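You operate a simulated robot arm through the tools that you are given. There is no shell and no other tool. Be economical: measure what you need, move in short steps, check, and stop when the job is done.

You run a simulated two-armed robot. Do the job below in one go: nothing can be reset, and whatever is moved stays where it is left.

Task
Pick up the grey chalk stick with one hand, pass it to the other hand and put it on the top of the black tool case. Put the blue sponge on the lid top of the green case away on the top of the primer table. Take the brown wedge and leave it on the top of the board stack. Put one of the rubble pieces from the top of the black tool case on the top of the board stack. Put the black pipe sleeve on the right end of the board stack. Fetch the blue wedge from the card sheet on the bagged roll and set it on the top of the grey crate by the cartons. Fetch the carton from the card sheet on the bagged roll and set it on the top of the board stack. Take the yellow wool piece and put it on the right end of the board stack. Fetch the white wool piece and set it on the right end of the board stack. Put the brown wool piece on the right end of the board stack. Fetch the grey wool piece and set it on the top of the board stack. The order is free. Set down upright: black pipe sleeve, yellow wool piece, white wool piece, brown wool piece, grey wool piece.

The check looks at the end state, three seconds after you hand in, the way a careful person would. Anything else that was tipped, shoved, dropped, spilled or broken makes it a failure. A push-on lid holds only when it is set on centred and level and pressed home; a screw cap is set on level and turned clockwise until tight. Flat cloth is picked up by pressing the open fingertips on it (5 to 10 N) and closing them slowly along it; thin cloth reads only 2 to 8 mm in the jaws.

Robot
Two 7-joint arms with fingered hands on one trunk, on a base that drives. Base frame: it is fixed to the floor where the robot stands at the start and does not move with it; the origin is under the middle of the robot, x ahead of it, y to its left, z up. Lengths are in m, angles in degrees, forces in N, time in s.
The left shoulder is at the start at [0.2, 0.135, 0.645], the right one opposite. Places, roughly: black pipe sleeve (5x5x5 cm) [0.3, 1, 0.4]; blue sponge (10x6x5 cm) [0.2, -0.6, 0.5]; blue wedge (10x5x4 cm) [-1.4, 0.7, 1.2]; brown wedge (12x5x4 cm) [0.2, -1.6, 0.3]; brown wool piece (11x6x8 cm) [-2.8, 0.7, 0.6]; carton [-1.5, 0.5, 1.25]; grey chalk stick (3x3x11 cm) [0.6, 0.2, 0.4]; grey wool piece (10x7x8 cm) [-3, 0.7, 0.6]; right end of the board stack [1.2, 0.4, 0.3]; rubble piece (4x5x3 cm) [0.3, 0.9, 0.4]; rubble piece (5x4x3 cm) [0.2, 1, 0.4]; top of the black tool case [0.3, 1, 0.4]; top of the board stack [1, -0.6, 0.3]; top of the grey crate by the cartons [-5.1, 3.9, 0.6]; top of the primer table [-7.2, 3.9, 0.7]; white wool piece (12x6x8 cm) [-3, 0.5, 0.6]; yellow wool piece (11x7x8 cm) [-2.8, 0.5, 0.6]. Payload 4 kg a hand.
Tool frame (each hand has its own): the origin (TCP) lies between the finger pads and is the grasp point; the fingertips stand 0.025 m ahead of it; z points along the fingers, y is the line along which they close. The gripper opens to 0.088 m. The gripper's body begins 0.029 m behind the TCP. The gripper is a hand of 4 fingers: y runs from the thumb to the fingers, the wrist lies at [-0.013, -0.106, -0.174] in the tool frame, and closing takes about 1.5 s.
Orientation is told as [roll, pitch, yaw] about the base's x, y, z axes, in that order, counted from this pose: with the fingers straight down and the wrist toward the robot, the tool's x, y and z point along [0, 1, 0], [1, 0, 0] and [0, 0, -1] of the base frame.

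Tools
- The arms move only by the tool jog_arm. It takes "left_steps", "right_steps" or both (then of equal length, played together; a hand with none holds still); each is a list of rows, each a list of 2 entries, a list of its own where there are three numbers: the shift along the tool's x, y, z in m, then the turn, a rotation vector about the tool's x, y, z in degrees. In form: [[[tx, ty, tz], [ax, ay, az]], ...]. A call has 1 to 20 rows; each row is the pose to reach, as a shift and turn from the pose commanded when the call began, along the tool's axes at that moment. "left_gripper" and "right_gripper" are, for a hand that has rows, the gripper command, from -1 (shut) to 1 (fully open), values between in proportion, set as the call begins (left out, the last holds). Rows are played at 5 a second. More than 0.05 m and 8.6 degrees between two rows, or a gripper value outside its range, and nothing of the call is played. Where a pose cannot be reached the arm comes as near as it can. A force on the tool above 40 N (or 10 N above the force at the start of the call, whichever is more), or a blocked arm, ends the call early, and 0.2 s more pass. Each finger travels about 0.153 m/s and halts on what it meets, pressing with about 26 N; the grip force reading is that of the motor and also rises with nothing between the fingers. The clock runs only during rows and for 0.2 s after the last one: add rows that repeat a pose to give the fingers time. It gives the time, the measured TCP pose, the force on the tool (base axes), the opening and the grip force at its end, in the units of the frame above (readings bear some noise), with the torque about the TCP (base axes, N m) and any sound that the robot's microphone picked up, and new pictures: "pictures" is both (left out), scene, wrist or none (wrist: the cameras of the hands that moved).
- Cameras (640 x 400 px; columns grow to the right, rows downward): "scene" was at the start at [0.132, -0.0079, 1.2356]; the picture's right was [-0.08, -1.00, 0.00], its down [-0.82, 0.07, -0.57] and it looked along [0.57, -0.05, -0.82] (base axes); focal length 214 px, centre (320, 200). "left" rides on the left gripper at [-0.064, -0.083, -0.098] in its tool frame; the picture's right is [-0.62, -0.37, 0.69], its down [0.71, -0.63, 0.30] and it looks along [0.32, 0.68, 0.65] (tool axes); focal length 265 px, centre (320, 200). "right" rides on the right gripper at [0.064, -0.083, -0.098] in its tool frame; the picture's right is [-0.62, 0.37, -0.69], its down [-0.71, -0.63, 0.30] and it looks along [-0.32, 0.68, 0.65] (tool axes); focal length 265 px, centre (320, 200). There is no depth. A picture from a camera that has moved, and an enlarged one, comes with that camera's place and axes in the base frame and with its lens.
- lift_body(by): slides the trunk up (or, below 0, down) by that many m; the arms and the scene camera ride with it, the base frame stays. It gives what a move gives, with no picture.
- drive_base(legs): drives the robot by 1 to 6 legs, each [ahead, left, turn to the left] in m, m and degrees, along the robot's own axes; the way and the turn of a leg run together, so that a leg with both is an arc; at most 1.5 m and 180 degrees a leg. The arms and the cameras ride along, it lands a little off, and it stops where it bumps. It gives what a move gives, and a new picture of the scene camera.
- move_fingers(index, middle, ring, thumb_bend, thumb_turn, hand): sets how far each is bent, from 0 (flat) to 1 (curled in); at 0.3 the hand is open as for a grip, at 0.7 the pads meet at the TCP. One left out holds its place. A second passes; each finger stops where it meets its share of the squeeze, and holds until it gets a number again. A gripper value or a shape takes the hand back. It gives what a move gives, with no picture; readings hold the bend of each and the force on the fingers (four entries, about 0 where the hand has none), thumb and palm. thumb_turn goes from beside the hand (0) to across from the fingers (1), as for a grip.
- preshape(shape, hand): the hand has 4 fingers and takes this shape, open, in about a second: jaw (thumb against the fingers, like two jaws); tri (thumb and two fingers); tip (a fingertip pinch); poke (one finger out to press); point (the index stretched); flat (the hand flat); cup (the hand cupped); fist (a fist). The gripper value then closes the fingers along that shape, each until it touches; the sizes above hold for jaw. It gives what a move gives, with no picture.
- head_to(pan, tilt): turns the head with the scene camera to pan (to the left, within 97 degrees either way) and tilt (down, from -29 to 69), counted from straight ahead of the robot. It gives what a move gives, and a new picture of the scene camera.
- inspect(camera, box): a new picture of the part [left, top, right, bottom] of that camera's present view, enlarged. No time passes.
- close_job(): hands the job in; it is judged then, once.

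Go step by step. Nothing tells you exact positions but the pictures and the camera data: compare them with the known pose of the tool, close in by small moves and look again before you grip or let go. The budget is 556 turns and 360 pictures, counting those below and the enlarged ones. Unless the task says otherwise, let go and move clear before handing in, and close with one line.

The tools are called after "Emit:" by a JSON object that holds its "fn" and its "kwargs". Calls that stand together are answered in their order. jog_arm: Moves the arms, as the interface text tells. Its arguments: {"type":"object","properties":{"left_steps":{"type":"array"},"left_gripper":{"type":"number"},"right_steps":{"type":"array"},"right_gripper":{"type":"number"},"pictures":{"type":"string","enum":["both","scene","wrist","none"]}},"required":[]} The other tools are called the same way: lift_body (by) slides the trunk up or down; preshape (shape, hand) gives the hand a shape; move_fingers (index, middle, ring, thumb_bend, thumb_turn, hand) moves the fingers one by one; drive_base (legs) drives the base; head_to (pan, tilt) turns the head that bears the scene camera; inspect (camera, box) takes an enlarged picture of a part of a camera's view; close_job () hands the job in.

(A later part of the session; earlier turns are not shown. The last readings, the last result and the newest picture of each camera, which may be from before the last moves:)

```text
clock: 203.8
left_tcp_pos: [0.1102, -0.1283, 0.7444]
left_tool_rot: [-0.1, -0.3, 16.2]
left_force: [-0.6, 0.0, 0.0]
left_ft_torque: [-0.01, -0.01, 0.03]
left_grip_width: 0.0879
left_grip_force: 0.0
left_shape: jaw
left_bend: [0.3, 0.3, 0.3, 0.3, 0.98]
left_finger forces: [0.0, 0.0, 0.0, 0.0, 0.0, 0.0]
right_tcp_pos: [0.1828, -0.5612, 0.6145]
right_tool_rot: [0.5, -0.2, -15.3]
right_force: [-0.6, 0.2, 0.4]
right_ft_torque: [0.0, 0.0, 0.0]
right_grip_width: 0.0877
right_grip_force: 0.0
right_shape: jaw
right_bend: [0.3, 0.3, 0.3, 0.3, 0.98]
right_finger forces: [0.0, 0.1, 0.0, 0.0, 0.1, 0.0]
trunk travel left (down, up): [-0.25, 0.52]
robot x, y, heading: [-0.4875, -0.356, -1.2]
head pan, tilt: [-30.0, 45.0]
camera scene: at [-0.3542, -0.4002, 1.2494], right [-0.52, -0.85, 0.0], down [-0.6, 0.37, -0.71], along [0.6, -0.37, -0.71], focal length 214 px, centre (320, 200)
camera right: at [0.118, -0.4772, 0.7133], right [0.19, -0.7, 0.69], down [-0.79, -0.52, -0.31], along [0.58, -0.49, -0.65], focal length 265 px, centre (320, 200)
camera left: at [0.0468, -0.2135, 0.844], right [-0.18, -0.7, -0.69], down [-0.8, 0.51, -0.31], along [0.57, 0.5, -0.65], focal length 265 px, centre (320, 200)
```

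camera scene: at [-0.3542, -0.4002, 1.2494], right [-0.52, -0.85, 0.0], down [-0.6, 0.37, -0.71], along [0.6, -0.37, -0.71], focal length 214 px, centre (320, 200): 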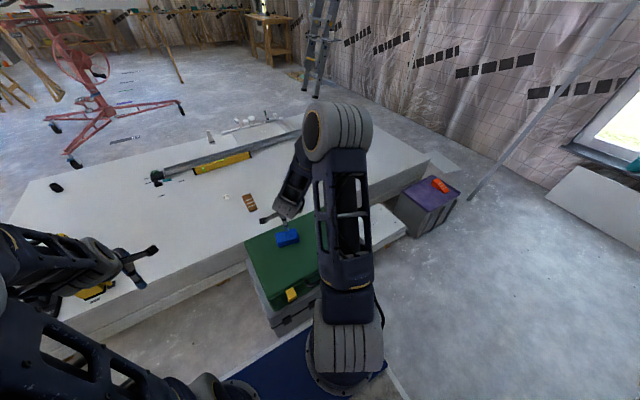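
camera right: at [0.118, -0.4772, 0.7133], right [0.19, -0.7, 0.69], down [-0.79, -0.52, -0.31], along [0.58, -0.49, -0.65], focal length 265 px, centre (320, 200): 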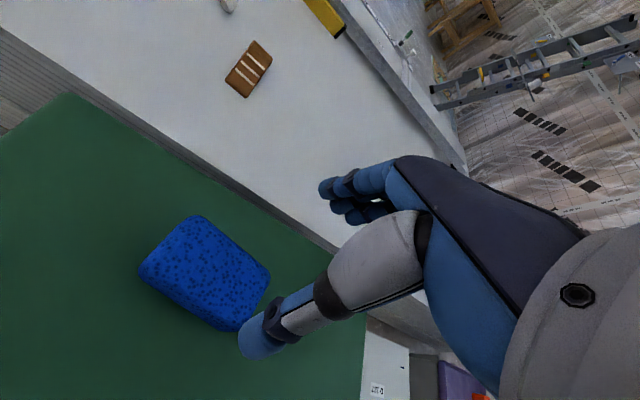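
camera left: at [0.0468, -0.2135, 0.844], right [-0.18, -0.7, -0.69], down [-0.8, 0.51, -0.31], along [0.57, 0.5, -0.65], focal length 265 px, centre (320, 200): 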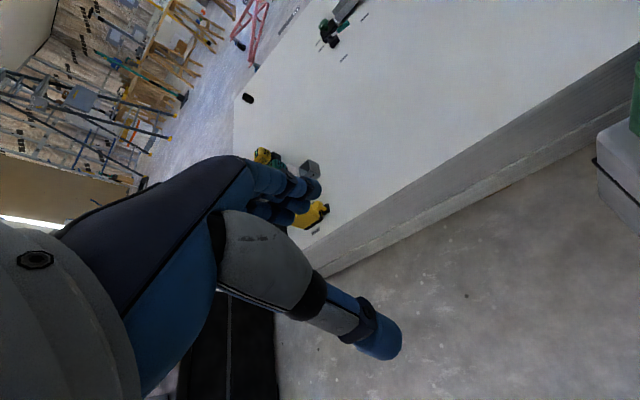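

Emit:
{"fn": "jog_arm", "kwargs": {"right_steps": [[[0.012, 0, 0.03], [0, 0, 0]], [[0.012, 0, 0.07], [0, 0, 0]], [[0.012, 0, 0.1], [0, 0, 0]], [[0.012, 0, 0.12], [0, 0, 0]], [[0.012, 0, 0.13], [0, 0, 0]], [[0.012, 0, 0.137], [0, 0, 0]]], "right_gripper": 0.75, "pictures": "wrist"}}

```text
clock: 205.2
left_tcp_pos: [0.1101, -0.1285, 0.7451]
left_tool_rot: [-0.2, -0.5, 16.2]
left_force: [-0.1, -0.4, 0.1]
left_ft_torque: [0.02, 0.01, 0.01]
left_grip_width: 0.0879
left_grip_force: 0.1
left_shape: jaw
left_bend: [0.3, 0.3, 0.3, 0.3, 0.98]
left_finger forces: [0.0, 0.0, 0.0, 0.1, 0.1, 0.0]
right_tcp_pos: [0.1863, -0.5488, 0.4799]
right_tool_rot: [0.5, -0.4, -15.1]
right_force: [-2.8, 1.7, 14.8]
right_ft_torque: [-0.23, -0.42, 0.04]
right_grip_width: 0.0758
right_grip_force: 0.1
right_shape: jaw
right_bend: [0.28, 0.31, 0.3, 0.39, 0.98]
right_finger forces: [0.3, 12.8, 0.0, 0.0, 1.4, 0.1]
trunk travel left (down, up): [-0.25, 0.52]
robot x, y, heading: [-0.485, -0.3538, -1.4]
head pan, tilt: [-30.0, 45.0]
camera right: at [0.1217, -0.4647, 0.5786], right [0.19, -0.7, 0.69], down [-0.79, -0.52, -0.32], along [0.58, -0.49, -0.65], focal length 265 px, centre (320, 200)
```

right: 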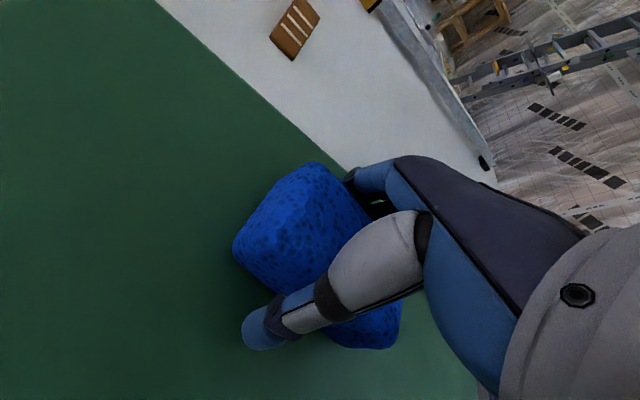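

Straddling the sponge with light contact; close.

Emit:
{"fn": "jog_arm", "kwargs": {"right_steps": [[[0, 0, -0.004], [0, 0, 0]], [[0, 0, -0.004], [0, 0, 0]], [[0, 0, -0.004], [0, 0, 0]], [[0, 0, -0.004], [0, 0, 0]], [[0, 0, -0.004], [0, 0, 0]], [[0, 0, -0.004], [0, 0, 0]]], "right_gripper": -1, "pictures": "none"}}

Emit:
{"fn": "jog_arm", "kwargs": {"right_steps": [[[0, 0, -0.02], [0, 0, 0]], [[0, 0, -0.06], [0, 0, 0]], [[0, 0, -0.11], [0, 0, 0]], [[0, 0, -0.16], [0, 0, 0]], [[0, 0, -0.21], [0, 0, 0]], [[0, 0, -0.26], [0, 0, 0]]], "pictures": "wrist"}}

```text
clock: 206.6
left_tcp_pos: [0.1106, -0.1281, 0.7453]
left_tool_rot: [-0.1, -0.3, 16.1]
left_force: [-0.8, -1.1, -0.3]
left_ft_torque: [-0.03, -0.02, 0.01]
left_grip_width: 0.0877
left_grip_force: 0.0
left_shape: jaw
left_bend: [0.3, 0.3, 0.3, 0.3, 0.98]
left_finger forces: [0.0, 0.0, 0.1, 0.0, 0.0, 0.1]
right_tcp_pos: [0.1861, -0.549, 0.4818]
right_tool_rot: [0.5, -0.3, -15.2]
right_force: [-1.0, 0.3, -0.9]
right_ft_torque: [0.05, 0.02, -0.03]
right_grip_width: 0.0567
right_grip_force: 26.6
right_shape: jaw
right_bend: [0.29, 0.4, 0.37, 0.59, 0.99]
right_finger forces: [14.7, 6.8, 3.1, 0.1, 24.6, 0.0]
trunk travel left (down, up): [-0.25, 0.52]
robot x, y, heading: [-0.4841, -0.3541, -1.3]
head pan, tilt: [-30.0, 45.0]
```

```text
clock: 208.0
left_tcp_pos: [0.1102, -0.1287, 0.746]
left_tool_rot: [0.0, -0.3, 16.1]
left_force: [0.8, -0.1, 0.1]
left_ft_torque: [0.02, -0.01, -0.03]
left_grip_width: 0.088
left_grip_force: 0.1
left_shape: jaw
left_bend: [0.3, 0.3, 0.3, 0.3, 0.98]
left_finger forces: [0.1, 0.0, 0.1, 0.0, 0.0, 0.0]
right_tcp_pos: [0.1829, -0.5483, 0.7409]
right_tool_rot: [0.4, -0.1, -15.1]
right_force: [0.2, 0.2, 0.2]
right_ft_torque: [0.07, 0.01, 0.0]
right_grip_width: 0.0564
right_grip_force: 26.4
right_shape: jaw
right_bend: [0.29, 0.4, 0.37, 0.59, 0.99]
right_finger forces: [14.8, 6.8, 3.1, 0.0, 24.6, 0.1]
trunk travel left (down, up): [-0.25, 0.52]
robot x, y, heading: [-0.4848, -0.357, -1.1]
head pan, tilt: [-30.0, 45.0]
camera right: at [0.118, -0.4648, 0.8416], right [0.19, -0.7, 0.69], down [-0.79, -0.52, -0.31], along [0.58, -0.49, -0.65], focal length 265 px, centre (320, 200)
```

right: 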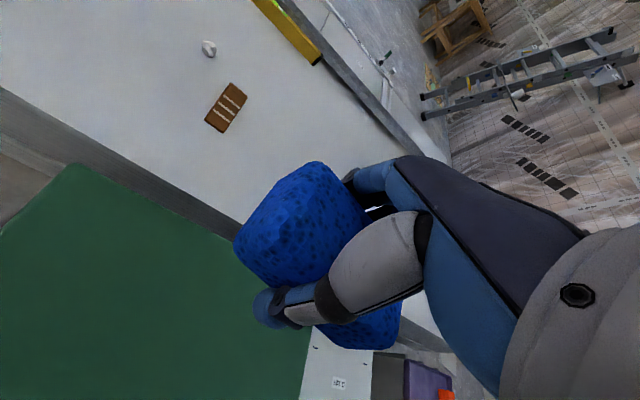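

Sponge held. Now I pull the hands in a bit and turn toward the bagged roll behind me.

Emit:
{"fn": "jog_arm", "kwargs": {"right_steps": [[[0, -0.04, -0.02], [0, 0, 0]], [[0, -0.08, -0.04], [0, 0, 0]], [[0, -0.12, -0.06], [0, 0, 0]], [[0, -0.16, -0.08], [0, 0, 0]]], "left_steps": [[[0.02, -0.04, -0.02], [0, 0, 0]], [[0.03, -0.08, -0.04], [0, 0, 0]], [[0.04, -0.12, -0.06], [0, 0, 0]], [[0.05, -0.15, -0.08], [0, 0, 0]]], "pictures": "none"}}

Emit:
{"fn": "drive_base", "kwargs": {"legs": [[0, 0.4, 0], [0, 0, 110]]}}

Emit:
{"fn": "head_to", "kwargs": {"pan": 45, "tilt": 15}}

```text
clock: 209.2
left_tcp_pos: [-0.0396, -0.1138, 0.8237]
left_tool_rot: [-2.0, 2.2, 16.1]
left_force: [0.8, -0.2, 0.7]
left_ft_torque: [-0.03, 0.03, 0.02]
left_grip_width: 0.0878
left_grip_force: 0.0
left_shape: jaw
left_bend: [0.3, 0.3, 0.3, 0.3, 0.98]
left_finger forces: [0.0, 0.1, 0.0, 0.0, 0.1, 0.0]
left hand out of reach, approached as far as the arm can: row 1, 3, 4
right_tcp_pos: [0.0002, -0.6302, 0.8039]
right_tool_rot: [-0.2, 2.8, -37.8]
right_force: [0.5, 0.4, -0.5]
right_ft_torque: [-0.04, -0.01, -0.02]
right_grip_width: 0.0563
right_grip_force: 25.8
right_shape: jaw
right_bend: [0.29, 0.4, 0.37, 0.59, 0.99]
right_finger forces: [14.8, 6.8, 3.2, 0.0, 24.4, 0.0]
right hand out of reach, approached as far as the arm can: row 2
trunk travel left (down, up): [-0.25, 0.52]
robot x, y, heading: [-0.4813, -0.3563, -1.0]
head pan, tilt: [-30.0, 45.0]
stopped in row 4 (right hand): the arm was blocked; the commanded pose is now the measured one
```

```text
clock: 216.3
left_tcp_pos: [-0.8482, 0.3793, 0.8242]
left_tool_rot: [-2.1, 2.3, 125.7]
left_force: [0.6, 1.3, 0.1]
left_ft_torque: [0.0, 0.01, 0.03]
left_grip_width: 0.0878
left_grip_force: 0.1
left_shape: jaw
left_bend: [0.3, 0.3, 0.3, 0.3, 0.98]
left_finger forces: [0.0, 0.0, 0.0, 0.0, 0.1, 0.1]
right_tcp_pos: [-0.3749, 0.5913, 0.8054]
right_tool_rot: [-0.1, 2.8, 72.0]
right_force: [-0.6, -0.2, -0.5]
right_ft_torque: [-0.01, 0.0, -0.02]
right_grip_width: 0.0557
right_grip_force: 26.0
right_shape: jaw
right_bend: [0.3, 0.4, 0.37, 0.6, 0.99]
right_finger forces: [14.2, 6.5, 3.1, 0.0, 23.6, 0.0]
trunk travel left (down, up): [-0.25, 0.52]
robot x, y, heading: [-0.4723, 0.04, 108.3]
head pan, tilt: [-30.0, 45.0]
camera scene: at [-0.4752, 0.1768, 1.2494], right [0.98, -0.2, 0.0], down [-0.14, -0.69, -0.71], along [0.14, 0.69, -0.71], focal length 214 px, centre (320, 200)
```

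scene: 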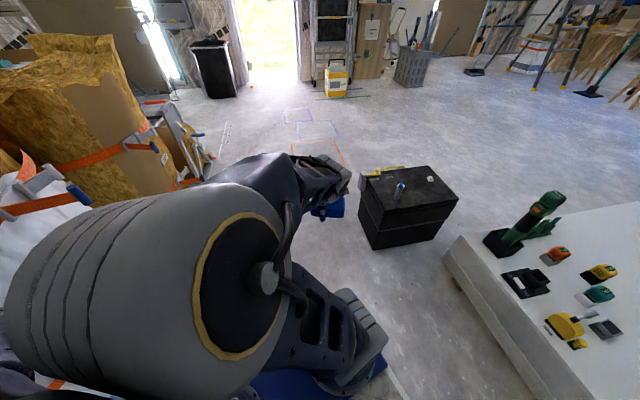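

```text
clock: 217.8
left_tcp_pos: [-0.8481, 0.3808, 0.8238]
left_tool_rot: [-2.2, 2.3, 125.6]
left_force: [0.0, 0.0, -0.1]
left_ft_torque: [0.02, -0.02, -0.01]
left_grip_width: 0.0877
left_grip_force: 0.1
left_shape: jaw
left_bend: [0.3, 0.3, 0.3, 0.3, 0.98]
left_finger forces: [0.0, 0.0, 0.0, 0.0, 0.0, 0.0]
right_tcp_pos: [-0.3769, 0.5911, 0.8056]
right_tool_rot: [-0.1, 2.9, 72.1]
right_force: [-0.4, 0.0, 0.5]
right_ft_torque: [0.01, 0.0, 0.01]
right_grip_width: 0.0556
right_grip_force: 25.9
right_shape: jaw
right_bend: [0.3, 0.4, 0.37, 0.6, 0.99]
right_finger forces: [14.2, 6.5, 3.2, 0.1, 23.7, 0.0]
trunk travel left (down, up): [-0.25, 0.52]
robot x, y, heading: [-0.4754, 0.042, 108.1]
head pan, tilt: [45.0, 15.0]
camera scene: at [-0.5751, 0.1394, 1.2962], right [0.45, 0.89, 0.0], down [0.23, -0.12, -0.97], along [-0.86, 0.44, -0.26], focal length 214 px, centre (320, 200)
```

scene: 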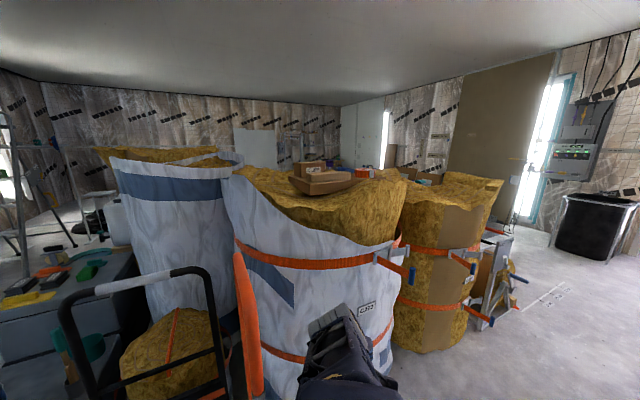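

The carton is on a card sheet on the roll top. I raise the trunk to look down on it.

Emit:
{"fn": "lift_body", "kwargs": {"by": 0.42}}

Emit:
{"fn": "head_to", "kwargs": {"pan": 45, "tilt": 30}}

```text
refused: 0.42 is not a number from -0.4 to 0.4
```

```text
clock: 218.6
left_tcp_pos: [-0.8481, 0.38, 0.824]
left_tool_rot: [-2.1, 2.3, 125.6]
left_force: [0.2, 0.6, 0.4]
left_ft_torque: [-0.03, 0.0, 0.0]
left_grip_width: 0.088
left_grip_force: 0.0
left_shape: jaw
left_bend: [0.3, 0.3, 0.3, 0.3, 0.98]
left_finger forces: [0.0, 0.0, 0.0, 0.0, 0.1, 0.0]
right_tcp_pos: [-0.3765, 0.5915, 0.8047]
right_tool_rot: [-0.1, 2.9, 72.0]
right_force: [-0.5, -0.8, 0.0]
right_ft_torque: [-0.01, -0.01, 0.04]
right_grip_width: 0.0558
right_grip_force: 25.9
right_shape: jaw
right_bend: [0.3, 0.4, 0.37, 0.6, 0.99]
right_finger forces: [14.2, 6.5, 3.3, 0.1, 23.7, 0.0]
trunk travel left (down, up): [-0.25, 0.52]
robot x, y, heading: [-0.4735, 0.0431, 108.3]
head pan, tilt: [45.0, 30.0]
camera scene: at [-0.5725, 0.138, 1.2721], right [0.45, 0.89, 0.0], down [0.45, -0.23, -0.87], along [-0.77, 0.39, -0.5], focal length 214 px, centre (320, 200)
```

scene: 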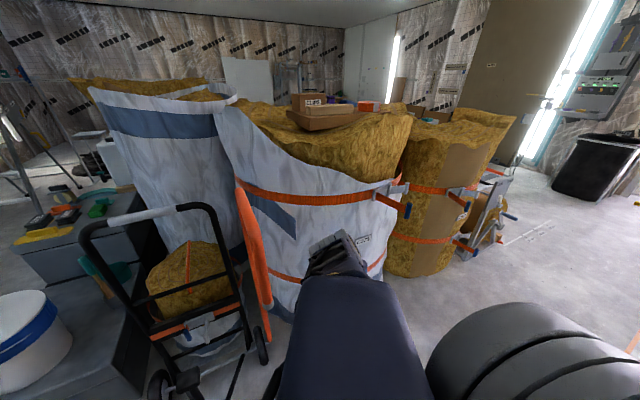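

Emit:
{"fn": "lift_body", "kwargs": {"by": 0.4}}

Emit:
{"fn": "head_to", "kwargs": {"pan": 40, "tilt": 32}}

Emit:
{"fn": "inspect", "kwargs": {"camera": "scene", "box": [220, 80, 440, 220]}}

```text
clock: 222.4
left_tcp_pos: [-0.8484, 0.3794, 1.2237]
left_tool_rot: [-2.2, 2.3, 125.6]
left_force: [0.9, 0.2, 0.2]
left_ft_torque: [0.03, 0.02, -0.04]
left_grip_width: 0.0878
left_grip_force: 0.2
left_shape: jaw
left_bend: [0.3, 0.3, 0.3, 0.3, 0.98]
left_finger forces: [0.0, 0.1, 0.1, 0.1, 0.0, 0.0]
right_tcp_pos: [-0.3763, 0.5912, 1.2045]
right_tool_rot: [-0.1, 2.9, 72.1]
right_force: [0.3, 0.6, -0.4]
right_ft_torque: [-0.02, -0.02, -0.02]
right_grip_width: 0.0558
right_grip_force: 26.0
right_shape: jaw
right_bend: [0.3, 0.4, 0.37, 0.6, 0.99]
right_finger forces: [14.2, 6.4, 3.2, 0.1, 23.7, 0.1]
trunk travel left (down, up): [-0.65, 0.12]
robot x, y, heading: [-0.4748, 0.0435, 108.2]
head pan, tilt: [45.0, 30.0]
```

```text
clock: 223.0
left_tcp_pos: [-0.8486, 0.381, 1.2238]
left_tool_rot: [-2.1, 2.3, 125.6]
left_force: [0.5, -0.6, -0.2]
left_ft_torque: [0.0, 0.0, -0.02]
left_grip_width: 0.0879
left_grip_force: 0.1
left_shape: jaw
left_bend: [0.3, 0.3, 0.3, 0.3, 0.98]
left_finger forces: [0.0, 0.1, 0.1, 0.1, 0.0, 0.1]
right_tcp_pos: [-0.3761, 0.5911, 1.2048]
right_tool_rot: [-0.1, 2.8, 72.0]
right_force: [0.8, 0.1, -1.2]
right_ft_torque: [-0.02, 0.0, 0.0]
right_grip_width: 0.0559
right_grip_force: 25.6
right_shape: jaw
right_bend: [0.3, 0.4, 0.37, 0.6, 0.99]
right_finger forces: [14.2, 6.5, 3.2, 0.0, 23.8, 0.1]
trunk travel left (down, up): [-0.65, 0.12]
robot x, y, heading: [-0.4713, 0.0444, 108.1]
head pan, tilt: [40.0, 32.0]
camera scene: at [-0.5679, 0.1444, 1.6689], right [0.53, 0.85, 0.0], down [0.45, -0.28, -0.85], along [-0.72, 0.45, -0.53], focal length 214 px, centre (320, 200)
```

scene: 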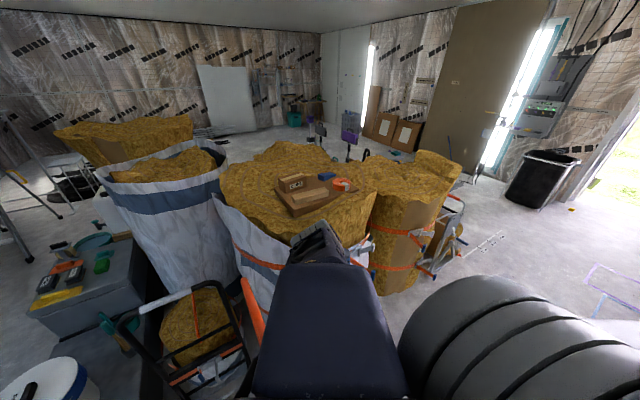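

```text
2.86 times, centred on (330, 150) of scene
camera zoom: at [-0.5679, 0.1444, 1.6689], right [0.53, 0.85, 0.0], down [0.45, -0.28, -0.85], along [-0.72, 0.45, -0.53], focal length 613 px, centre (291, 343)
```

zoom: 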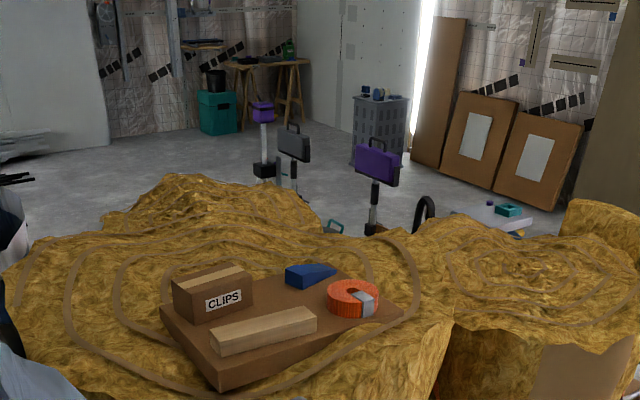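

Card sheet carries the CLIPS carton, a wood bar, tape and the blue wedge (≈(−1.40, 0.70, 1.19)). I raise fully, turn to face the roll, and look.

Emit:
{"fn": "lift_body", "kwargs": {"by": 0.115}}

Emit:
{"fn": "drive_base", "kwargs": {"legs": [[0, 0, 67]]}}

Emit:
{"fn": "head_to", "kwargs": {"pan": -25, "tilt": 35}}

```text
clock: 224.5
left_tcp_pos: [-0.849, 0.3791, 1.3388]
left_tool_rot: [-2.1, 2.3, 125.6]
left_force: [-0.4, -0.2, 0.7]
left_ft_torque: [0.04, -0.02, -0.01]
left_grip_width: 0.088
left_grip_force: 0.0
left_shape: jaw
left_bend: [0.3, 0.3, 0.3, 0.3, 0.98]
left_finger forces: [0.1, 0.0, 0.0, 0.0, 0.0, 0.0]
right_tcp_pos: [-0.377, 0.5904, 1.3196]
right_tool_rot: [0.0, 2.9, 72.0]
right_force: [-0.6, 0.6, -1.4]
right_ft_torque: [0.0, 0.01, 0.01]
right_grip_width: 0.0559
right_grip_force: 25.8
right_shape: jaw
right_bend: [0.3, 0.4, 0.37, 0.6, 0.99]
right_finger forces: [14.2, 6.5, 3.2, 0.0, 23.7, 0.0]
trunk travel left (down, up): [-0.765, 0.005]
robot x, y, heading: [-0.4749, 0.0432, 108.4]
head pan, tilt: [40.0, 32.0]
```

```text
clock: 227.8
left_tcp_pos: [-0.9316, -0.1698, 1.3395]
left_tool_rot: [-2.2, 2.3, -167.4]
left_force: [-0.1, 0.6, -0.1]
left_ft_torque: [0.0, -0.01, 0.0]
left_grip_width: 0.0877
left_grip_force: 0.2
left_shape: jaw
left_bend: [0.3, 0.3, 0.3, 0.3, 0.98]
left_finger forces: [0.1, 0.1, 0.1, 0.0, 0.0, 0.1]
right_tcp_pos: [-0.9396, 0.3463, 1.32]
right_tool_rot: [-0.1, 2.8, 138.9]
right_force: [-0.4, -0.2, 0.6]
right_ft_torque: [0.0, 0.01, 0.01]
right_grip_width: 0.0554
right_grip_force: 25.6
right_shape: jaw
right_bend: [0.3, 0.4, 0.37, 0.6, 0.99]
right_finger forces: [14.0, 6.4, 3.3, 0.0, 23.3, 0.0]
trunk travel left (down, up): [-0.765, 0.005]
robot x, y, heading: [-0.4693, 0.0428, 175.2]
head pan, tilt: [40.0, 32.0]
camera scene: at [-0.6061, -0.0064, 1.7839], right [-0.58, 0.82, 0.0], down [0.43, 0.31, -0.85], along [-0.69, -0.49, -0.53], focal length 214 px, centre (320, 200)
```

scene: 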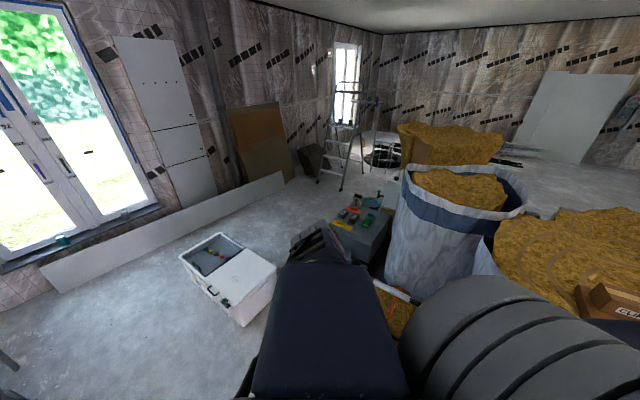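

```text
clock: 229.2
left_tcp_pos: [-0.9309, -0.1714, 1.3392]
left_tool_rot: [-2.1, 2.3, -167.6]
left_force: [0.2, 1.1, 0.6]
left_ft_torque: [0.0, 0.01, 0.02]
left_grip_width: 0.0877
left_grip_force: 0.0
left_shape: jaw
left_bend: [0.3, 0.3, 0.3, 0.3, 0.98]
left_finger forces: [0.0, 0.0, 0.0, 0.1, 0.0, 0.1]
right_tcp_pos: [-0.9409, 0.3459, 1.3202]
right_tool_rot: [-0.1, 2.9, 138.9]
right_force: [-0.2, -0.1, -1.1]
right_ft_torque: [-0.02, -0.01, 0.02]
right_grip_width: 0.0553
right_grip_force: 26.3
right_shape: jaw
right_bend: [0.3, 0.4, 0.37, 0.6, 0.99]
right_finger forces: [13.9, 6.5, 3.3, 0.0, 23.3, 0.0]
trunk travel left (down, up): [-0.765, 0.005]
robot x, y, heading: [-0.4734, 0.0432, 175.3]
head pan, tilt: [-25.0, 35.0]
camera scene: at [-0.6093, 0.0889, 1.7792], right [0.5, 0.87, 0.0], down [0.5, -0.28, -0.82], along [-0.71, 0.41, -0.57], focal length 214 px, centre (320, 200)
```

scene: 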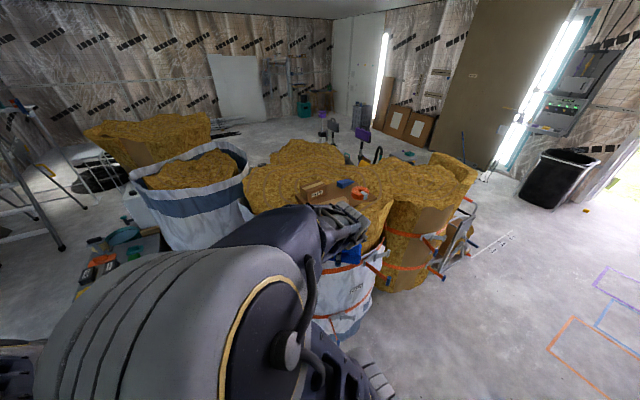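

Emit:
{"fn": "drive_base", "kwargs": {"legs": [[0, 0, 4], [0, -0.68, 0], [0.1, 0, 0]]}}

Emit:
{"fn": "head_to", "kwargs": {"pan": 0, "tilt": 42}}

```text
clock: 234.2
left_tcp_pos: [-1.0038, 0.4896, 1.3392]
left_tool_rot: [-2.2, 2.4, -162.8]
left_force: [0.3, 0.5, -0.3]
left_ft_torque: [-0.01, 0.02, 0.02]
left_grip_width: 0.0878
left_grip_force: 0.0
left_shape: jaw
left_bend: [0.3, 0.3, 0.3, 0.3, 0.98]
left_finger forces: [0.1, 0.1, 0.0, 0.0, 0.0, 0.0]
right_tcp_pos: [-1.0557, 1.0043, 1.3194]
right_tool_rot: [0.0, 2.7, 143.6]
right_force: [0.2, 1.1, -0.8]
right_ft_torque: [0.0, 0.02, 0.02]
right_grip_width: 0.0552
right_grip_force: 26.3
right_shape: jaw
right_bend: [0.3, 0.41, 0.37, 0.6, 0.99]
right_finger forces: [14.0, 6.4, 3.2, 0.0, 23.3, 0.1]
trunk travel left (down, up): [-0.765, 0.005]
robot x, y, heading: [-0.5645, 0.7378, 179.7]
head pan, tilt: [-25.0, 35.0]
camera scene: at [-0.7043, 0.7744, 1.7792], right [0.43, 0.91, 0.0], down [0.52, -0.24, -0.82], along [-0.74, 0.35, -0.57], focal length 214 px, centre (320, 200)
```

scene: 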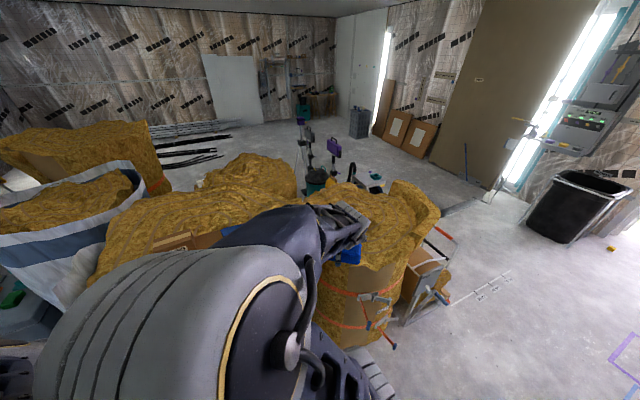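

```text
clock: 235.1
left_tcp_pos: [-1.0033, 0.4889, 1.3386]
left_tool_rot: [-2.1, 2.3, -162.8]
left_force: [-0.6, 0.6, 0.2]
left_ft_torque: [0.04, 0.01, 0.0]
left_grip_width: 0.0878
left_grip_force: 0.0
left_shape: jaw
left_bend: [0.3, 0.3, 0.3, 0.3, 0.98]
left_finger forces: [0.0, 0.0, 0.0, 0.1, 0.1, 0.0]
right_tcp_pos: [-1.0548, 1.0048, 1.3196]
right_tool_rot: [-0.1, 2.8, 143.4]
right_force: [-0.6, -0.3, -1.2]
right_ft_torque: [0.02, 0.03, -0.01]
right_grip_width: 0.0553
right_grip_force: 25.6
right_shape: jaw
right_bend: [0.3, 0.41, 0.37, 0.6, 0.99]
right_finger forces: [13.9, 6.5, 3.2, 0.1, 23.3, 0.0]
trunk travel left (down, up): [-0.765, 0.005]
robot x, y, heading: [-0.5664, 0.7371, 179.8]
head pan, tilt: [0.0, 42.0]
camera scene: at [-0.7086, 0.7373, 1.7687], right [0.0, 1.0, 0.0], down [0.67, 0.0, -0.74], along [-0.74, 0.0, -0.67], focal length 214 px, centre (320, 200)
```

scene: 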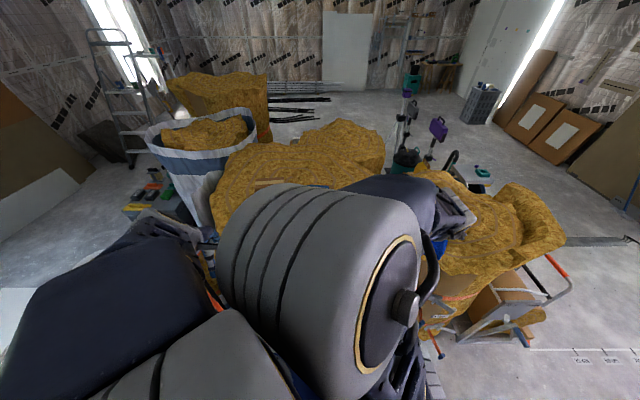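

The right elbow blocks the head view; I use the left wrist camera instead. First move the right hand outward.

Emit:
{"fn": "jog_arm", "kwargs": {"right_steps": [[[0.02, 0.03, 0], [0, 0, 0]], [[0.04, 0.06, 0], [0, 0, 0]], [[0.06, 0.09, 0], [0, 0, 0]], [[0.08, 0.12, 0], [0, 0, 0]], [[0.1, 0.15, 0], [0, 0, 0]]], "left_steps": [[[0, 0.03, -0.02], [0, 0, 0]], [[0, 0.06, -0.04], [0, 0, 0]], [[0, 0.09, -0.06], [0, 0, 0]], [[0, 0.12, -0.08], [0, 0, 0]], [[0, 0.15, -0.08], [0, 0, 0]]], "pictures": "both"}}

```text
clock: 236.3
left_tcp_pos: [-1.1496, 0.4445, 1.4143]
left_tool_rot: [-2.1, 2.3, -162.8]
left_force: [-0.3, 0.4, -0.5]
left_ft_torque: [0.0, 0.05, 0.0]
left_grip_width: 0.0877
left_grip_force: 0.1
left_shape: jaw
left_bend: [0.3, 0.3, 0.3, 0.3, 0.98]
left_finger forces: [0.1, 0.0, 0.0, 0.1, 0.0, 0.0]
right_tcp_pos: [-1.2343, 1.0146, 1.314]
right_tool_rot: [0.1, 2.9, 143.5]
right_force: [0.8, 0.0, 0.2]
right_ft_torque: [-0.05, 0.03, 0.02]
right_grip_width: 0.0552
right_grip_force: 26.1
right_shape: jaw
right_bend: [0.3, 0.41, 0.37, 0.6, 0.99]
right_finger forces: [13.7, 6.3, 3.2, 0.0, 23.3, 0.0]
trunk travel left (down, up): [-0.765, 0.005]
robot x, y, heading: [-0.5671, 0.7421, 179.4]
head pan, tilt: [0.0, 42.0]
camera scene: at [-0.708, 0.7374, 1.7687], right [0.0, 1.0, 0.0], down [0.67, 0.0, -0.74], along [-0.74, 0.0, -0.67], focal length 214 px, centre (320, 200)
camera right: at [-1.2096, 0.9165, 1.4172], right [0.05, 0.74, 0.67], down [0.94, 0.19, -0.27], along [-0.33, 0.65, -0.69], focal length 265 px, centre (320, 200)
camera left: at [-1.0924, 0.5244, 1.5183], right [0.19, 0.73, -0.65], down [0.82, -0.48, -0.3], along [-0.54, -0.48, -0.69], focal length 265 px, centre (320, 200)
```

scene: 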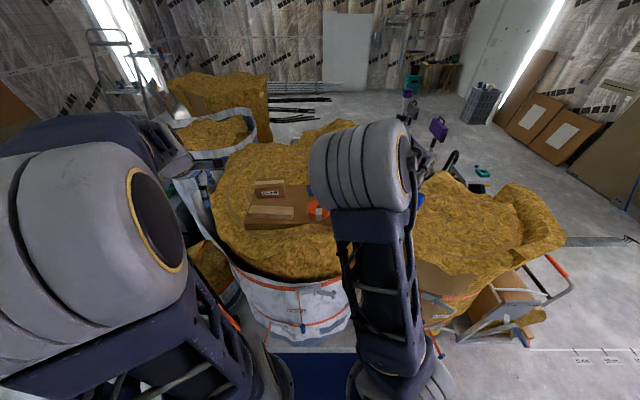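
right: 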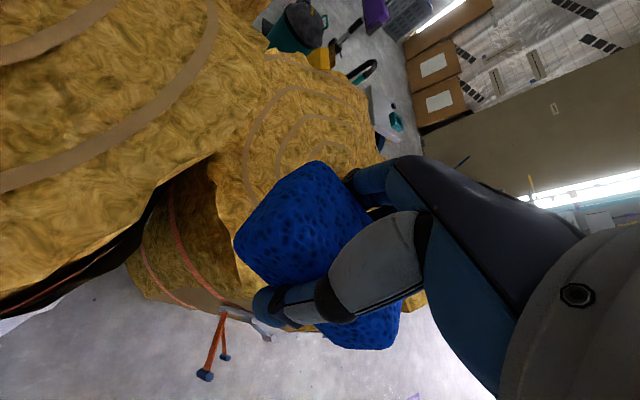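
left: 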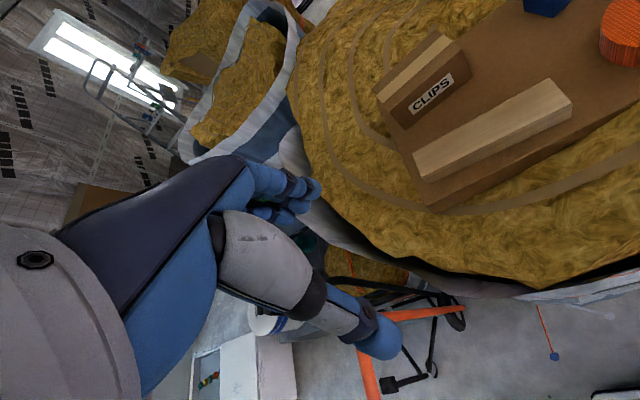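

Emit:
{"fn": "jog_arm", "kwargs": {"right_steps": [[[-0.044, 0.008, 0], [0, 0, 0]], [[-0.088, 0.016, 0], [0, 0, 0]], [[-0.132, 0.024, 0], [0, 0, 0]], [[-0.176, 0.031, 0], [0, 0, 0]], [[-0.22, 0.039, 0], [0, 0, 0]], [[-0.22, 0.039, 0], [0, 0, 0]]], "pictures": "scene"}}

Emit:
{"fn": "inspect", "kwargs": {"camera": "scene", "box": [220, 140, 380, 260]}}

```text
clock: 237.7
left_tcp_pos: [-1.1498, 0.4437, 1.4135]
left_tool_rot: [-2.0, 2.3, -162.8]
left_force: [0.4, 0.0, 0.1]
left_ft_torque: [-0.02, 0.0, 0.04]
left_grip_width: 0.0879
left_grip_force: 0.1
left_shape: jaw
left_bend: [0.3, 0.3, 0.3, 0.3, 0.98]
left_finger forces: [0.0, 0.0, 0.0, 0.0, 0.1, 0.1]
right_tcp_pos: [-1.1354, 1.2123, 1.3096]
right_tool_rot: [-0.1, 2.8, 143.7]
right_force: [1.3, 1.2, -0.1]
right_ft_torque: [-0.01, 0.03, 0.04]
right_grip_width: 0.055
right_grip_force: 26.3
right_shape: jaw
right_bend: [0.3, 0.41, 0.38, 0.6, 0.99]
right_finger forces: [13.8, 6.4, 3.2, 0.0, 23.2, 0.1]
trunk travel left (down, up): [-0.765, 0.005]
robot x, y, heading: [-0.5658, 0.7368, 179.8]
head pan, tilt: [0.0, 42.0]
camera scene: at [-0.7086, 0.7373, 1.7687], right [0.0, 1.0, 0.0], down [0.67, 0.0, -0.74], along [-0.74, 0.0, -0.67], focal length 214 px, centre (320, 200)
```

scene: 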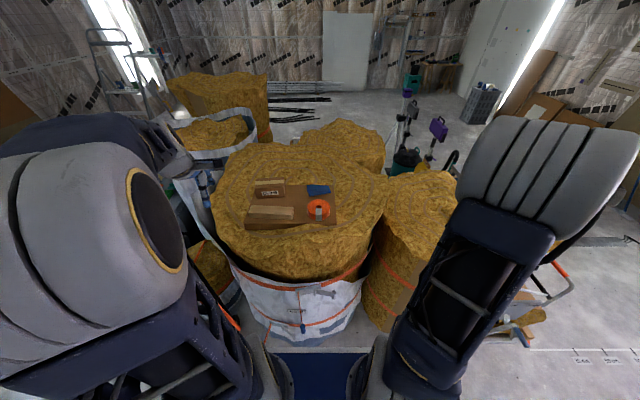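

```text
3.33 times, centred on (300, 200) of scene
camera zoom: at [-0.7086, 0.7373, 1.7687], right [0.0, 1.0, 0.0], down [0.67, 0.0, -0.74], along [-0.74, 0.0, -0.67], focal length 715 px, centre (387, 200)
```

zoom: 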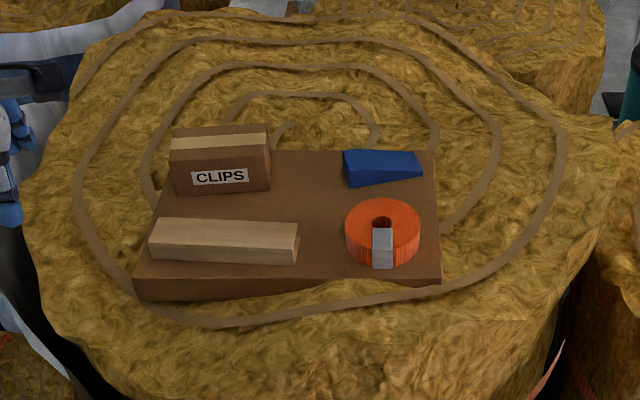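

Clear view: blue wedge ≈ (−1.438, 0.731, 1.164), thick end at smaller y. I bring the left hand over its thick part, yaw 180°.

Emit:
{"fn": "jog_arm", "kwargs": {"left_steps": [[[-0.043, 0.024, 0], [-0.3, 0.25, 2.15]], [[-0.087, 0.048, 0], [-0.6, 0.5, 4.3]], [[-0.13, 0.072, 0], [-0.9, 0.75, 6.45]], [[-0.173, 0.096, 0], [-1.2, 1, 8.6]], [[-0.216, 0.12, 0], [-1.5, 1.25, 10.75]], [[-0.26, 0.144, 0], [-1.8, 1.5, 12.9]], [[-0.303, 0.168, 0], [-2.1, 1.75, 15]], [[-0.346, 0.192, 0.03], [-2.3, 2, 17.2]], [[-0.346, 0.192, 0.05], [-2.3, 2, 17.2]], [[-0.346, 0.192, 0.05], [-2.3, 2, 17.2]]], "left_gripper": 0.6, "pictures": "wrist"}}

Emit:
{"fn": "inspect", "kwargs": {"camera": "scene", "box": [220, 140, 380, 260]}}

```text
refused: row 2 steps farther than a row can; nothing moved
```

```text
3.33 times, centred on (300, 200) of scene
camera zoom: at [-0.7086, 0.7373, 1.7687], right [0.0, 1.0, 0.0], down [0.67, 0.0, -0.74], along [-0.74, 0.0, -0.67], focal length 715 px, centre (387, 200)
```

zoom: 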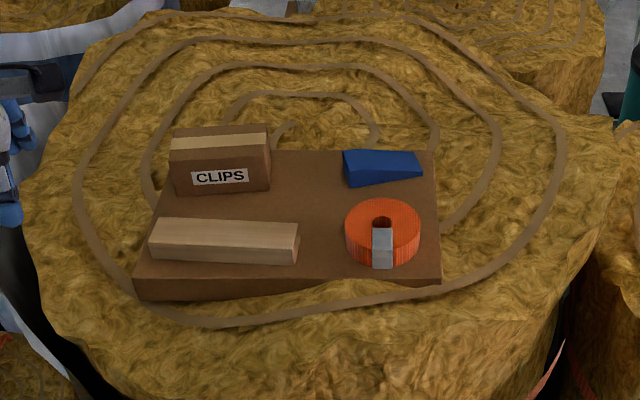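

Emit:
{"fn": "jog_arm", "kwargs": {"left_steps": [[[-0.038, 0.021, 0], [-0.3, 0.25, 2]], [[-0.077, 0.043, 0], [-0.6, 0.5, 4]], [[-0.115, 0.064, 0], [-0.9, 0.75, 6]], [[-0.154, 0.085, 0], [-1.2, 1, 8]], [[-0.192, 0.107, 0], [-1.5, 1.25, 10]], [[-0.23, 0.128, 0], [-1.8, 1.5, 12]], [[-0.269, 0.149, 0], [-2.1, 1.75, 14]], [[-0.308, 0.171, 0], [-2.3, 2, 16]], [[-0.346, 0.192, 0], [-2.3, 2, 17.2]], [[-0.346, 0.192, 0.04], [-2.3, 2, 17.2]], [[-0.346, 0.192, 0.05], [-2.3, 2, 17.2]]], "left_gripper": 0.6, "pictures": "wrist"}}

Emit:
{"fn": "inspect", "kwargs": {"camera": "scene", "box": [220, 140, 380, 260]}}

```text
clock: 240.1
left_tcp_pos: [-1.4351, 0.7176, 1.3667]
left_tool_rot: [-0.4, -0.4, -180.0]
left_force: [-0.1, -0.5, 0.5]
left_ft_torque: [-0.01, 0.0, -0.03]
left_grip_width: 0.0705
left_grip_force: 0.0
left_shape: jaw
left_bend: [0.27, 0.34, 0.31, 0.49, 0.99]
left_finger forces: [0.0, 0.0, 0.0, 0.1, 0.1, 0.1]
right_tcp_pos: [-1.1358, 1.213, 1.3087]
right_tool_rot: [-0.1, 2.9, 143.5]
right_force: [-0.5, -0.9, -0.3]
right_ft_torque: [-0.01, 0.04, -0.04]
right_grip_width: 0.055
right_grip_force: 25.9
right_shape: jaw
right_bend: [0.3, 0.41, 0.38, 0.6, 0.99]
right_finger forces: [13.8, 6.4, 3.2, 0.0, 23.2, 0.1]
trunk travel left (down, up): [-0.765, 0.005]
robot x, y, heading: [-0.5671, 0.7379, 179.8]
head pan, tilt: [0.0, 42.0]
camera left: at [-1.3516, 0.7816, 1.4668], right [0.36, 0.62, -0.69], down [0.63, -0.71, -0.31], along [-0.69, -0.32, -0.65], focal length 265 px, centre (320, 200)
```

left: 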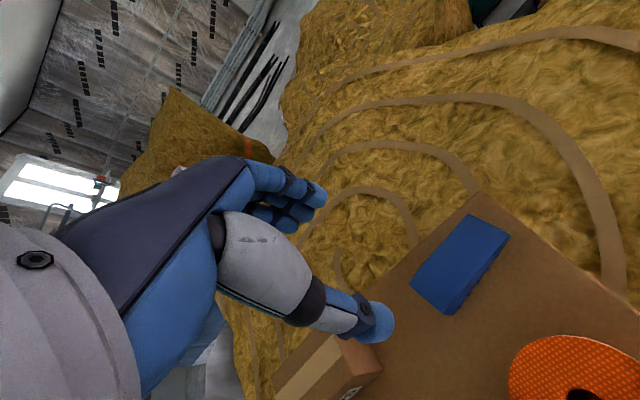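

```text
3.33 times, centred on (300, 200) of scene
camera zoom: at [-0.7088, 0.7373, 1.7687], right [0.0, 1.0, 0.0], down [0.67, 0.0, -0.74], along [-0.74, 0.0, -0.67], focal length 715 px, centre (387, 200)
```

zoom: 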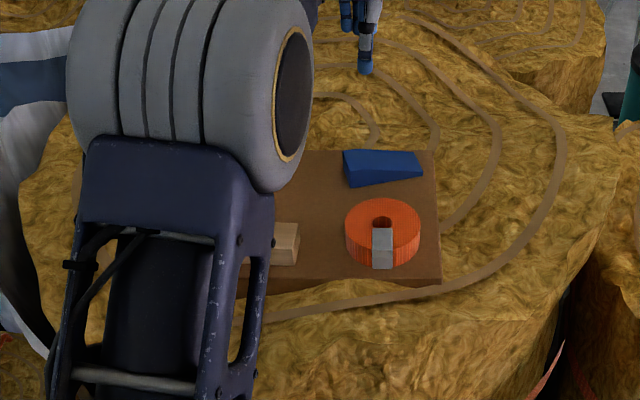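

I rotate 10° to match the wedge, centre, and descend to 1.21 for a check.

Emit:
{"fn": "jog_arm", "kwargs": {"left_steps": [[[-0.005, 0.004, 0.02], [0, 0, -5]], [[-0.01, 0.008, 0.05], [0, 0, -10]], [[-0.01, 0.008, 0.09], [0, 0, -10]], [[-0.01, 0.008, 0.13], [0, 0, -10]], [[-0.01, 0.008, 0.155], [0, 0, -10]], [[-0.01, 0.008, 0.155], [0, 0, -10]]], "pictures": "wrist"}}

Emit:
{"fn": "inspect", "kwargs": {"camera": "scene", "box": [260, 160, 380, 250]}}

```text
clock: 241.5
left_tcp_pos: [-1.4434, 0.7283, 1.2132]
left_tool_rot: [-0.3, -0.4, -169.9]
left_force: [-0.1, -0.2, -0.4]
left_ft_torque: [0.01, 0.02, 0.0]
left_grip_width: 0.0704
left_grip_force: 0.1
left_shape: jaw
left_bend: [0.27, 0.34, 0.31, 0.49, 0.99]
left_finger forces: [0.0, 0.1, 0.0, 0.0, 0.0, 0.1]
right_tcp_pos: [-1.1348, 1.212, 1.3082]
right_tool_rot: [-0.1, 2.9, 143.6]
right_force: [-0.5, 0.6, -0.4]
right_ft_torque: [-0.02, 0.02, -0.02]
right_grip_width: 0.0551
right_grip_force: 25.9
right_shape: jaw
right_bend: [0.3, 0.41, 0.38, 0.6, 0.99]
right_finger forces: [13.8, 6.2, 3.2, 0.0, 23.2, 0.1]
trunk travel left (down, up): [-0.765, 0.005]
robot x, y, heading: [-0.5636, 0.7394, 179.6]
head pan, tilt: [0.0, 42.0]
camera left: at [-1.3727, 0.8051, 1.3121], right [0.25, 0.68, -0.69], down [0.74, -0.59, -0.31], along [-0.62, -0.43, -0.65], focal length 265 px, centre (320, 200)
```

left: 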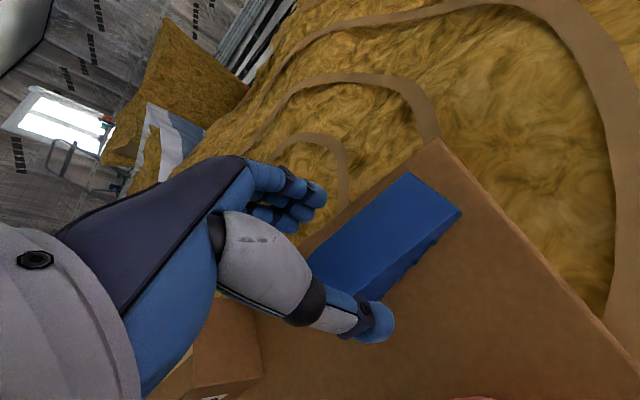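

```text
4.44 times, centred on (320, 205) of scene
camera zoom: at [-0.7088, 0.7373, 1.7687], right [0.0, 1.0, 0.0], down [0.67, 0.0, -0.74], along [-0.74, 0.0, -0.67], focal length 953 px, centre (320, 178)
```

zoom: 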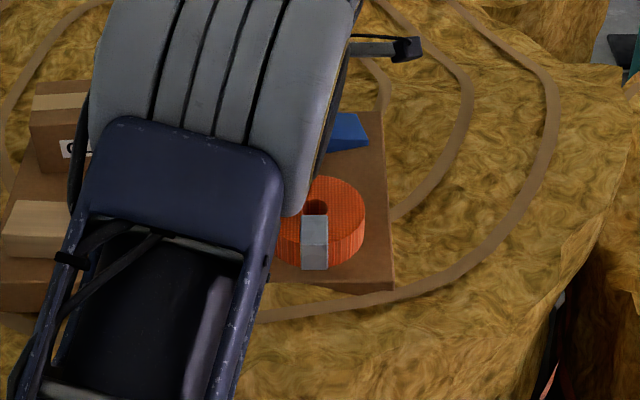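

Emit:
{"fn": "jog_arm", "kwargs": {"left_steps": [[[0, 0, 0.01], [0, 0, 0]], [[0, 0, 0.02], [0, 0, 0]], [[0, 0, 0.027], [0, 0, 0]], [[0, 0, 0.027], [0, 0, 0]]], "pictures": "wrist"}}

```text
clock: 242.5
left_tcp_pos: [-1.4439, 0.728, 1.1852]
left_tool_rot: [-0.4, -0.3, -169.9]
left_force: [0.6, -0.2, 0.4]
left_ft_torque: [0.03, -0.04, -0.03]
left_grip_width: 0.0705
left_grip_force: 0.0
left_shape: jaw
left_bend: [0.27, 0.34, 0.31, 0.49, 0.99]
left_finger forces: [0.0, 0.1, 0.0, 0.0, 0.0, 0.0]
right_tcp_pos: [-1.136, 1.2126, 1.3103]
right_tool_rot: [-0.1, 3.0, 143.6]
right_force: [0.9, 0.2, -0.6]
right_ft_torque: [0.0, 0.01, 0.02]
right_grip_width: 0.0553
right_grip_force: 25.8
right_shape: jaw
right_bend: [0.3, 0.41, 0.38, 0.6, 0.99]
right_finger forces: [13.8, 6.3, 3.2, 0.0, 23.2, 0.0]
trunk travel left (down, up): [-0.765, 0.005]
robot x, y, heading: [-0.5684, 0.7402, 179.4]
head pan, tilt: [0.0, 42.0]
camera left: at [-1.3726, 0.8054, 1.2851], right [0.25, 0.68, -0.69], down [0.74, -0.59, -0.31], along [-0.62, -0.43, -0.65], focal length 265 px, centre (320, 200)
```

left: 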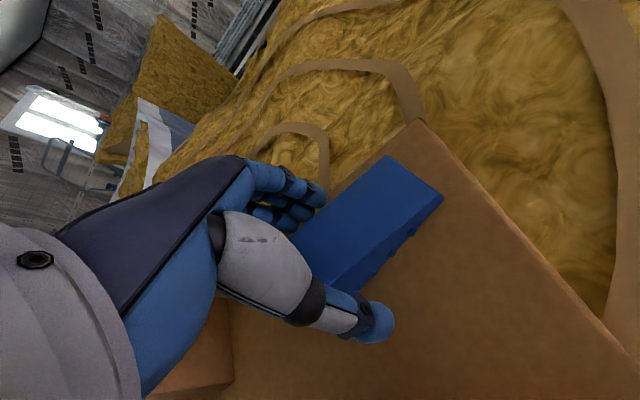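

Emit:
{"fn": "jog_arm", "kwargs": {"left_steps": [[[0, 0, 0.007], [0, 0, 0]], [[0, 0, 0.007], [0, 0, 0]]], "pictures": "none"}}

Emit:
{"fn": "jog_arm", "kwargs": {"left_steps": [[[0, 0, 0], [0, 0, 0]], [[0, 0, 0], [0, 0, 0]], [[0, 0, 0], [0, 0, 0]], [[0, 0, 0], [0, 0, 0]], [[0, 0, 0], [0, 0, 0]], [[0, 0, 0], [0, 0, 0]]], "left_gripper": -1, "pictures": "wrist"}}

```text
clock: 243.1
left_tcp_pos: [-1.4435, 0.7283, 1.1791]
left_tool_rot: [-0.5, -0.3, -170.0]
left_force: [-0.1, 0.5, -0.9]
left_ft_torque: [-0.01, 0.02, -0.01]
left_grip_width: 0.0706
left_grip_force: 0.0
left_shape: jaw
left_bend: [0.27, 0.34, 0.31, 0.49, 0.99]
left_finger forces: [0.1, 0.0, 0.0, 0.1, 0.1, 0.0]
right_tcp_pos: [-1.1362, 1.2134, 1.3093]
right_tool_rot: [-0.1, 2.9, 143.6]
right_force: [0.0, 0.0, -0.2]
right_ft_torque: [-0.02, -0.01, -0.01]
right_grip_width: 0.0549
right_grip_force: 26.3
right_shape: jaw
right_bend: [0.3, 0.41, 0.38, 0.6, 0.99]
right_finger forces: [13.8, 6.2, 3.2, 0.0, 23.2, 0.0]
trunk travel left (down, up): [-0.765, 0.005]
robot x, y, heading: [-0.5645, 0.7374, 179.8]
head pan, tilt: [0.0, 42.0]
```

```text
clock: 244.5
left_tcp_pos: [-1.4439, 0.7293, 1.1784]
left_tool_rot: [-0.4, -0.3, -169.9]
left_force: [0.1, -0.4, 0.2]
left_ft_torque: [0.01, 0.0, -0.02]
left_grip_width: 0.0394
left_grip_force: 26.2
left_shape: jaw
left_bend: [0.74, 0.48, 0.46, 0.71, 1.0]
left_finger forces: [13.4, 7.1, 3.2, 0.0, 23.6, 0.1]
right_tcp_pos: [-1.1359, 1.2128, 1.3094]
right_tool_rot: [-0.1, 2.9, 143.5]
right_force: [-1.2, -0.7, 0.5]
right_ft_torque: [0.0, 0.01, -0.01]
right_grip_width: 0.0553
right_grip_force: 25.8
right_shape: jaw
right_bend: [0.3, 0.41, 0.38, 0.6, 0.99]
right_finger forces: [13.8, 6.3, 3.1, 0.1, 23.3, 0.0]
trunk travel left (down, up): [-0.765, 0.005]
robot x, y, heading: [-0.5658, 0.7377, 179.6]
head pan, tilt: [0.0, 42.0]
camera left: at [-1.3728, 0.8052, 1.278], right [0.25, 0.68, -0.69], down [0.74, -0.59, -0.31], along [-0.62, -0.43, -0.65], focal length 265 px, centre (320, 200)
```

left: 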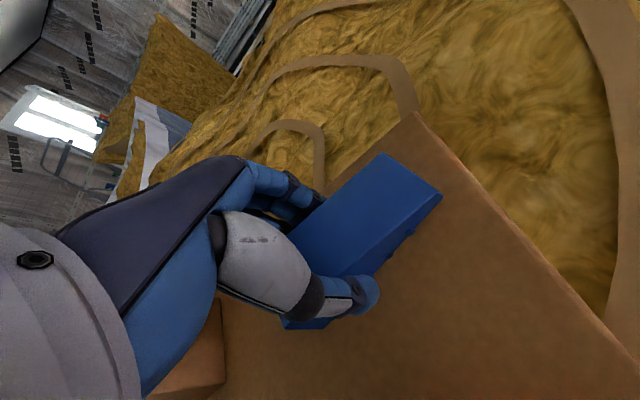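

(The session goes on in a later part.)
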